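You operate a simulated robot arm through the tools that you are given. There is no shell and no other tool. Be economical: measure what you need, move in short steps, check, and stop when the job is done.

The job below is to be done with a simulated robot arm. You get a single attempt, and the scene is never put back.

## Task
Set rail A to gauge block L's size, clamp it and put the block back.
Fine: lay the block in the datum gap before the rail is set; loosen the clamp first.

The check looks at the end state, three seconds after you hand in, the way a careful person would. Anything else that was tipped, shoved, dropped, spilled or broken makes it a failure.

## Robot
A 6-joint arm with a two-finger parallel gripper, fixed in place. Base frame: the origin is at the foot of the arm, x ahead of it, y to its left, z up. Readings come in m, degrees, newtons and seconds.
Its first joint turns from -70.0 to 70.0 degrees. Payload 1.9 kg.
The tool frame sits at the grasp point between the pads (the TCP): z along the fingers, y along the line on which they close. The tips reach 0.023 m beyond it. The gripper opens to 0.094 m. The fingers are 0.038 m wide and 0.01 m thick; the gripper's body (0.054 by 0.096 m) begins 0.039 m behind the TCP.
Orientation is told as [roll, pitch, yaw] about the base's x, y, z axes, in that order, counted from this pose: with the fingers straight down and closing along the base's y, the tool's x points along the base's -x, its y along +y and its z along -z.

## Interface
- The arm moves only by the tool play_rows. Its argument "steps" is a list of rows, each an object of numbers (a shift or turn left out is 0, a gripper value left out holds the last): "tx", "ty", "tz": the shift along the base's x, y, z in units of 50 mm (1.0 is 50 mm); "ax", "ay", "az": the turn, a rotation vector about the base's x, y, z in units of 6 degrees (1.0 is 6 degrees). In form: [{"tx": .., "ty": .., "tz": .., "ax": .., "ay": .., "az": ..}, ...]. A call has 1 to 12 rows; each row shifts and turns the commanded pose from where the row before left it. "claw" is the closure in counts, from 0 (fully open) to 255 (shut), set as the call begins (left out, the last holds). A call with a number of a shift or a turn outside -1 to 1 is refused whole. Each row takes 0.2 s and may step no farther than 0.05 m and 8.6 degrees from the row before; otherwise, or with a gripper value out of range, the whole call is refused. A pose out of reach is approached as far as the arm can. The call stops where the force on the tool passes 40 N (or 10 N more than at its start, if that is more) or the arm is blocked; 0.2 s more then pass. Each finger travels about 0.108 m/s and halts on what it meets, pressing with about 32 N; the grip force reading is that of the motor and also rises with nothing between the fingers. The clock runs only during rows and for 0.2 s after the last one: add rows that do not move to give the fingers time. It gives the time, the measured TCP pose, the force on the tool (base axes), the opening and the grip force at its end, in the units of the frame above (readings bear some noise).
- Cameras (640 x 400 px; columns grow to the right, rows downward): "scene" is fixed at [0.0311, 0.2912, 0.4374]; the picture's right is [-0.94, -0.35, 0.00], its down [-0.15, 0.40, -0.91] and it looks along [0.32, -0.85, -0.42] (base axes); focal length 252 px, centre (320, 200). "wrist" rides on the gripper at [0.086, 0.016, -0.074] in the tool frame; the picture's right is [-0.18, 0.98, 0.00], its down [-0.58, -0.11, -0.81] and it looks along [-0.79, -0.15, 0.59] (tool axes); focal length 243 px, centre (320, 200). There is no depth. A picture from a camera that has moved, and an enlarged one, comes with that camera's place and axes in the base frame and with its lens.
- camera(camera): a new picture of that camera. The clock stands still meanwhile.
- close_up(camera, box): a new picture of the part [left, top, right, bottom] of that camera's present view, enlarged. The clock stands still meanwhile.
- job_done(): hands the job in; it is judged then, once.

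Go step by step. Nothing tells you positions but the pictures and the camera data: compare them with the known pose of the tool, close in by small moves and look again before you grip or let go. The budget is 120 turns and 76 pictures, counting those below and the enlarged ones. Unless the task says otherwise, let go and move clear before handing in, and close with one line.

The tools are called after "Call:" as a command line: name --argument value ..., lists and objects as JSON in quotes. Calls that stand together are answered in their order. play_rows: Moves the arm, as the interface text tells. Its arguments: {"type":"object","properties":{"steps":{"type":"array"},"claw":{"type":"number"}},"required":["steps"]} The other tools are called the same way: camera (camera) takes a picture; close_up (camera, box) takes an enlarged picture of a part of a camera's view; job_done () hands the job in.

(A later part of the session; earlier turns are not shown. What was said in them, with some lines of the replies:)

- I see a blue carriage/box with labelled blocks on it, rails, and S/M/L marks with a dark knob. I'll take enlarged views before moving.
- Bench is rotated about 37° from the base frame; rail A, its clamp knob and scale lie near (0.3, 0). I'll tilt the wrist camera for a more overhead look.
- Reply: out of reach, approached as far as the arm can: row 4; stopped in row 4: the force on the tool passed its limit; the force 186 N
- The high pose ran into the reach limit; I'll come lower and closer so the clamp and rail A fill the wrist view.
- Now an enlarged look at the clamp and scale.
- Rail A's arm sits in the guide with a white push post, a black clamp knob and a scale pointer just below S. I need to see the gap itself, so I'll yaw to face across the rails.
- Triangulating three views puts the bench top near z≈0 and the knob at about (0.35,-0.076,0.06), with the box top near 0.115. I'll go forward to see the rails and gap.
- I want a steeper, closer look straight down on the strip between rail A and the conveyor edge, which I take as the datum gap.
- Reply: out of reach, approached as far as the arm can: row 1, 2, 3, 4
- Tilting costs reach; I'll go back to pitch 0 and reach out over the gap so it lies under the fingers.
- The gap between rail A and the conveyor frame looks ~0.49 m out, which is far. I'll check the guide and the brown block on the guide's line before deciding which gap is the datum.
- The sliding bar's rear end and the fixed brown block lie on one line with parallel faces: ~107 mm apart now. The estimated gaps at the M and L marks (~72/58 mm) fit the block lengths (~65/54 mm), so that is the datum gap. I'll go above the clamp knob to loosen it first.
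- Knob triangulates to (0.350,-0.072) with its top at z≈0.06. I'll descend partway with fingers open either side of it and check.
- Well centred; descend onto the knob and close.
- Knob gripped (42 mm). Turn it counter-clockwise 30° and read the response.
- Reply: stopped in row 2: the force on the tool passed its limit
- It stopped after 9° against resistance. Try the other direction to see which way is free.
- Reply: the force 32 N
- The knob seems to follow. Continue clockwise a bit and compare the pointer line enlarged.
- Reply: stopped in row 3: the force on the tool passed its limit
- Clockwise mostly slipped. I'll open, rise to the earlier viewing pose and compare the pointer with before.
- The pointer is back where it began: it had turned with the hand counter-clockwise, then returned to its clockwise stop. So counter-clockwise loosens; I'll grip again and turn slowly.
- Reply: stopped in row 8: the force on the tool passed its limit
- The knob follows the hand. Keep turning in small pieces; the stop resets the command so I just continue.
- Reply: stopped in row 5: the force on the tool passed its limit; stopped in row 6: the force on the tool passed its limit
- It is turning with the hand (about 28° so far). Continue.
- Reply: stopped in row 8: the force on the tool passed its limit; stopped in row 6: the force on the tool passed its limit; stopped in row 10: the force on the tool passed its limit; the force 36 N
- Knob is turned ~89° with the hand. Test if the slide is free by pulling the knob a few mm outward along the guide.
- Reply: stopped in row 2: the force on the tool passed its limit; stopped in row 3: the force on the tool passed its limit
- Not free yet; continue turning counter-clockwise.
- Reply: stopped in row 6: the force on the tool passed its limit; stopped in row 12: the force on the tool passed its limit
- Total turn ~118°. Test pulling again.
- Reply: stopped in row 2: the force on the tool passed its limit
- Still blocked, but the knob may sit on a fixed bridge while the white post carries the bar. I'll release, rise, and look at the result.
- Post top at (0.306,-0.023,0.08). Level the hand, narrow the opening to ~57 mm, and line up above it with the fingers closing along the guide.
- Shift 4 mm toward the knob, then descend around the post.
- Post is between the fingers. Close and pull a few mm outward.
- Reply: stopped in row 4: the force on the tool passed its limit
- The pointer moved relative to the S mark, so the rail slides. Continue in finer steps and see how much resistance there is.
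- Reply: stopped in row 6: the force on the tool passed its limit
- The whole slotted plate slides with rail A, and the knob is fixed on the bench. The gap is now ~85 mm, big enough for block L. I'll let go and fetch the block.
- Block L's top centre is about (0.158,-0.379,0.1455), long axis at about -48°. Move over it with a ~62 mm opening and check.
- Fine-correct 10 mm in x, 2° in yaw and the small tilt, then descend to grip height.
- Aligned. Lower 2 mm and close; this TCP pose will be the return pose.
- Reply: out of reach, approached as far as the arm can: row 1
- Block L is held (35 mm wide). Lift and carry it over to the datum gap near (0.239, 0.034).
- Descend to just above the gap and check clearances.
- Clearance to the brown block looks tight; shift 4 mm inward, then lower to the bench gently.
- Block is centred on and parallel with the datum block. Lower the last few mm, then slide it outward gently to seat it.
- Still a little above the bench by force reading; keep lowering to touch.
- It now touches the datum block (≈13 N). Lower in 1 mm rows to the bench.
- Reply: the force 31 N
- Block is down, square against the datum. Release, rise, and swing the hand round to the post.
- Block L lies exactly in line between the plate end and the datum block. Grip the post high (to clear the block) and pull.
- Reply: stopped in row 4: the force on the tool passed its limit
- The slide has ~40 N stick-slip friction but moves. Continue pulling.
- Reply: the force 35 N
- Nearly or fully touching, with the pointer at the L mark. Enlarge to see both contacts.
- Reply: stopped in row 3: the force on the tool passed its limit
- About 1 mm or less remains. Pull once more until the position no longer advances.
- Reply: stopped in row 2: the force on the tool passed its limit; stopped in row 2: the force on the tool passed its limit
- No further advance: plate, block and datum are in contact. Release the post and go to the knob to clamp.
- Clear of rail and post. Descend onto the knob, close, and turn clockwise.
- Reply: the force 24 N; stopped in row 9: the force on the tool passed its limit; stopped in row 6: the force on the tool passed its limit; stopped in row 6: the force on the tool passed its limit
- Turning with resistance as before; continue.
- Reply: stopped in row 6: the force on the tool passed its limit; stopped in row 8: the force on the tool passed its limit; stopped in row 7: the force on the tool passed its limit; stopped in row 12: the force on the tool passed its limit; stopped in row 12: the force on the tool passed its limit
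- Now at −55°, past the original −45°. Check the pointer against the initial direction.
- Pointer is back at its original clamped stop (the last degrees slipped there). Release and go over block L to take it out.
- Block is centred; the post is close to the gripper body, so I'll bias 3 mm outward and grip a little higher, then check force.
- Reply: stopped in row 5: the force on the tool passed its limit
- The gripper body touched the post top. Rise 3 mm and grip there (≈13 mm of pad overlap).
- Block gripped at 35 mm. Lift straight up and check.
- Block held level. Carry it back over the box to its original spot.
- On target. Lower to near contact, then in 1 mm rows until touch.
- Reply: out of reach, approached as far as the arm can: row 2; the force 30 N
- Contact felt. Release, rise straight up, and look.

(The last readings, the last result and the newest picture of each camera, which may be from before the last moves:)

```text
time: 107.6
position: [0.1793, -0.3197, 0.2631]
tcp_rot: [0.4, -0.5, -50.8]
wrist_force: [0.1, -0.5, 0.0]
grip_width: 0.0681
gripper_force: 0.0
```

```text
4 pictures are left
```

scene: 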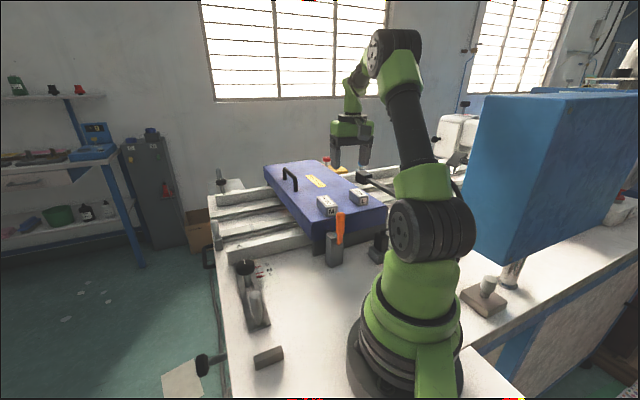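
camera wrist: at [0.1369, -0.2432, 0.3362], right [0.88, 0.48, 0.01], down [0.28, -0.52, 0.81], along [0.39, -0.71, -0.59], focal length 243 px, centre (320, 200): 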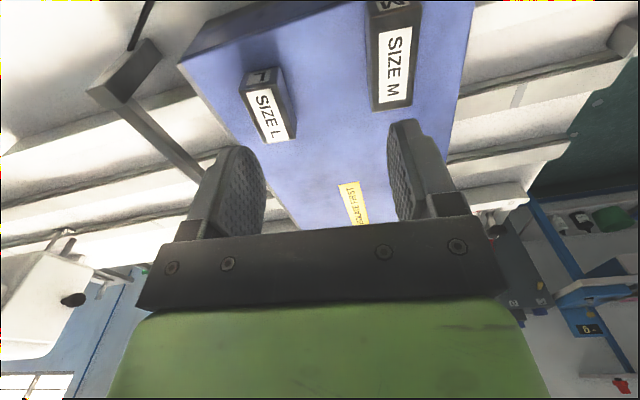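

Block L is back in place. One enlarged look at the clamp and scale, and one at the blocks, before handing in.

Call:
close_up --camera "scene" --box '[225, 245, 295, 375]'

Call:
close_up --camera "scene" --box '[300, 160, 420, 270]'

```text
3.08 times, centred on (260, 310) of scene
camera zoom: at [0.0311, 0.2912, 0.4374], right [-0.94, -0.35, 0.0], down [-0.15, 0.4, -0.91], along [0.32, -0.85, -0.42], focal length 776 px, centre (505, -138)
```

zoom: 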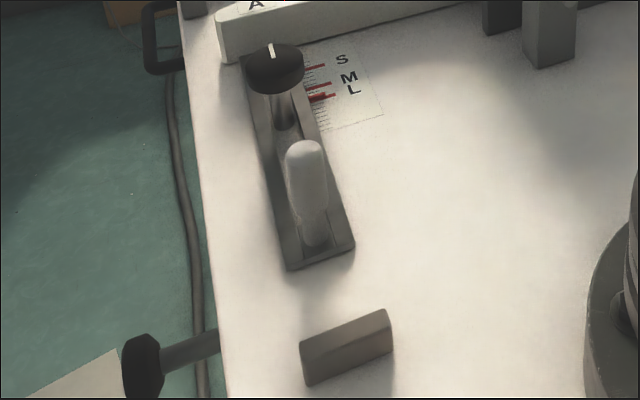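

```text
3.64 times, centred on (360, 215) of scene
camera zoom: at [0.0311, 0.2912, 0.4374], right [-0.94, -0.35, 0.0], down [-0.15, 0.4, -0.91], along [0.32, -0.85, -0.42], focal length 916 px, centre (174, 146)
```

zoom: 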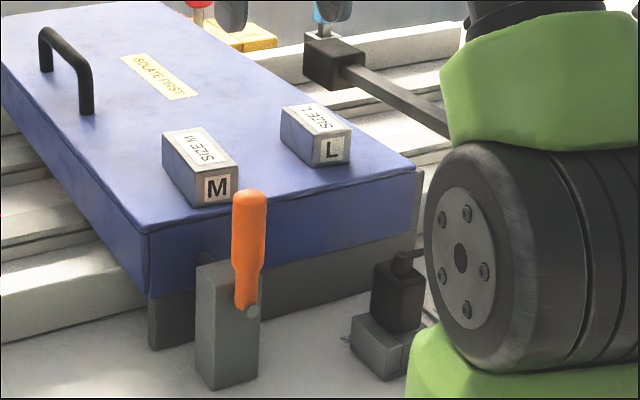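

The pointer reads at L, the knob is back at its clamped stop, both blocks sit as at the start and the hand is clear. Handing in.

Call:
job_done

```text
The job is handed in.
```

Rail A is set to block L (the scale pointer also reads at L), its clamp knob is turned back to its original stop, block L is back in its place on the box, and the job is handed in.
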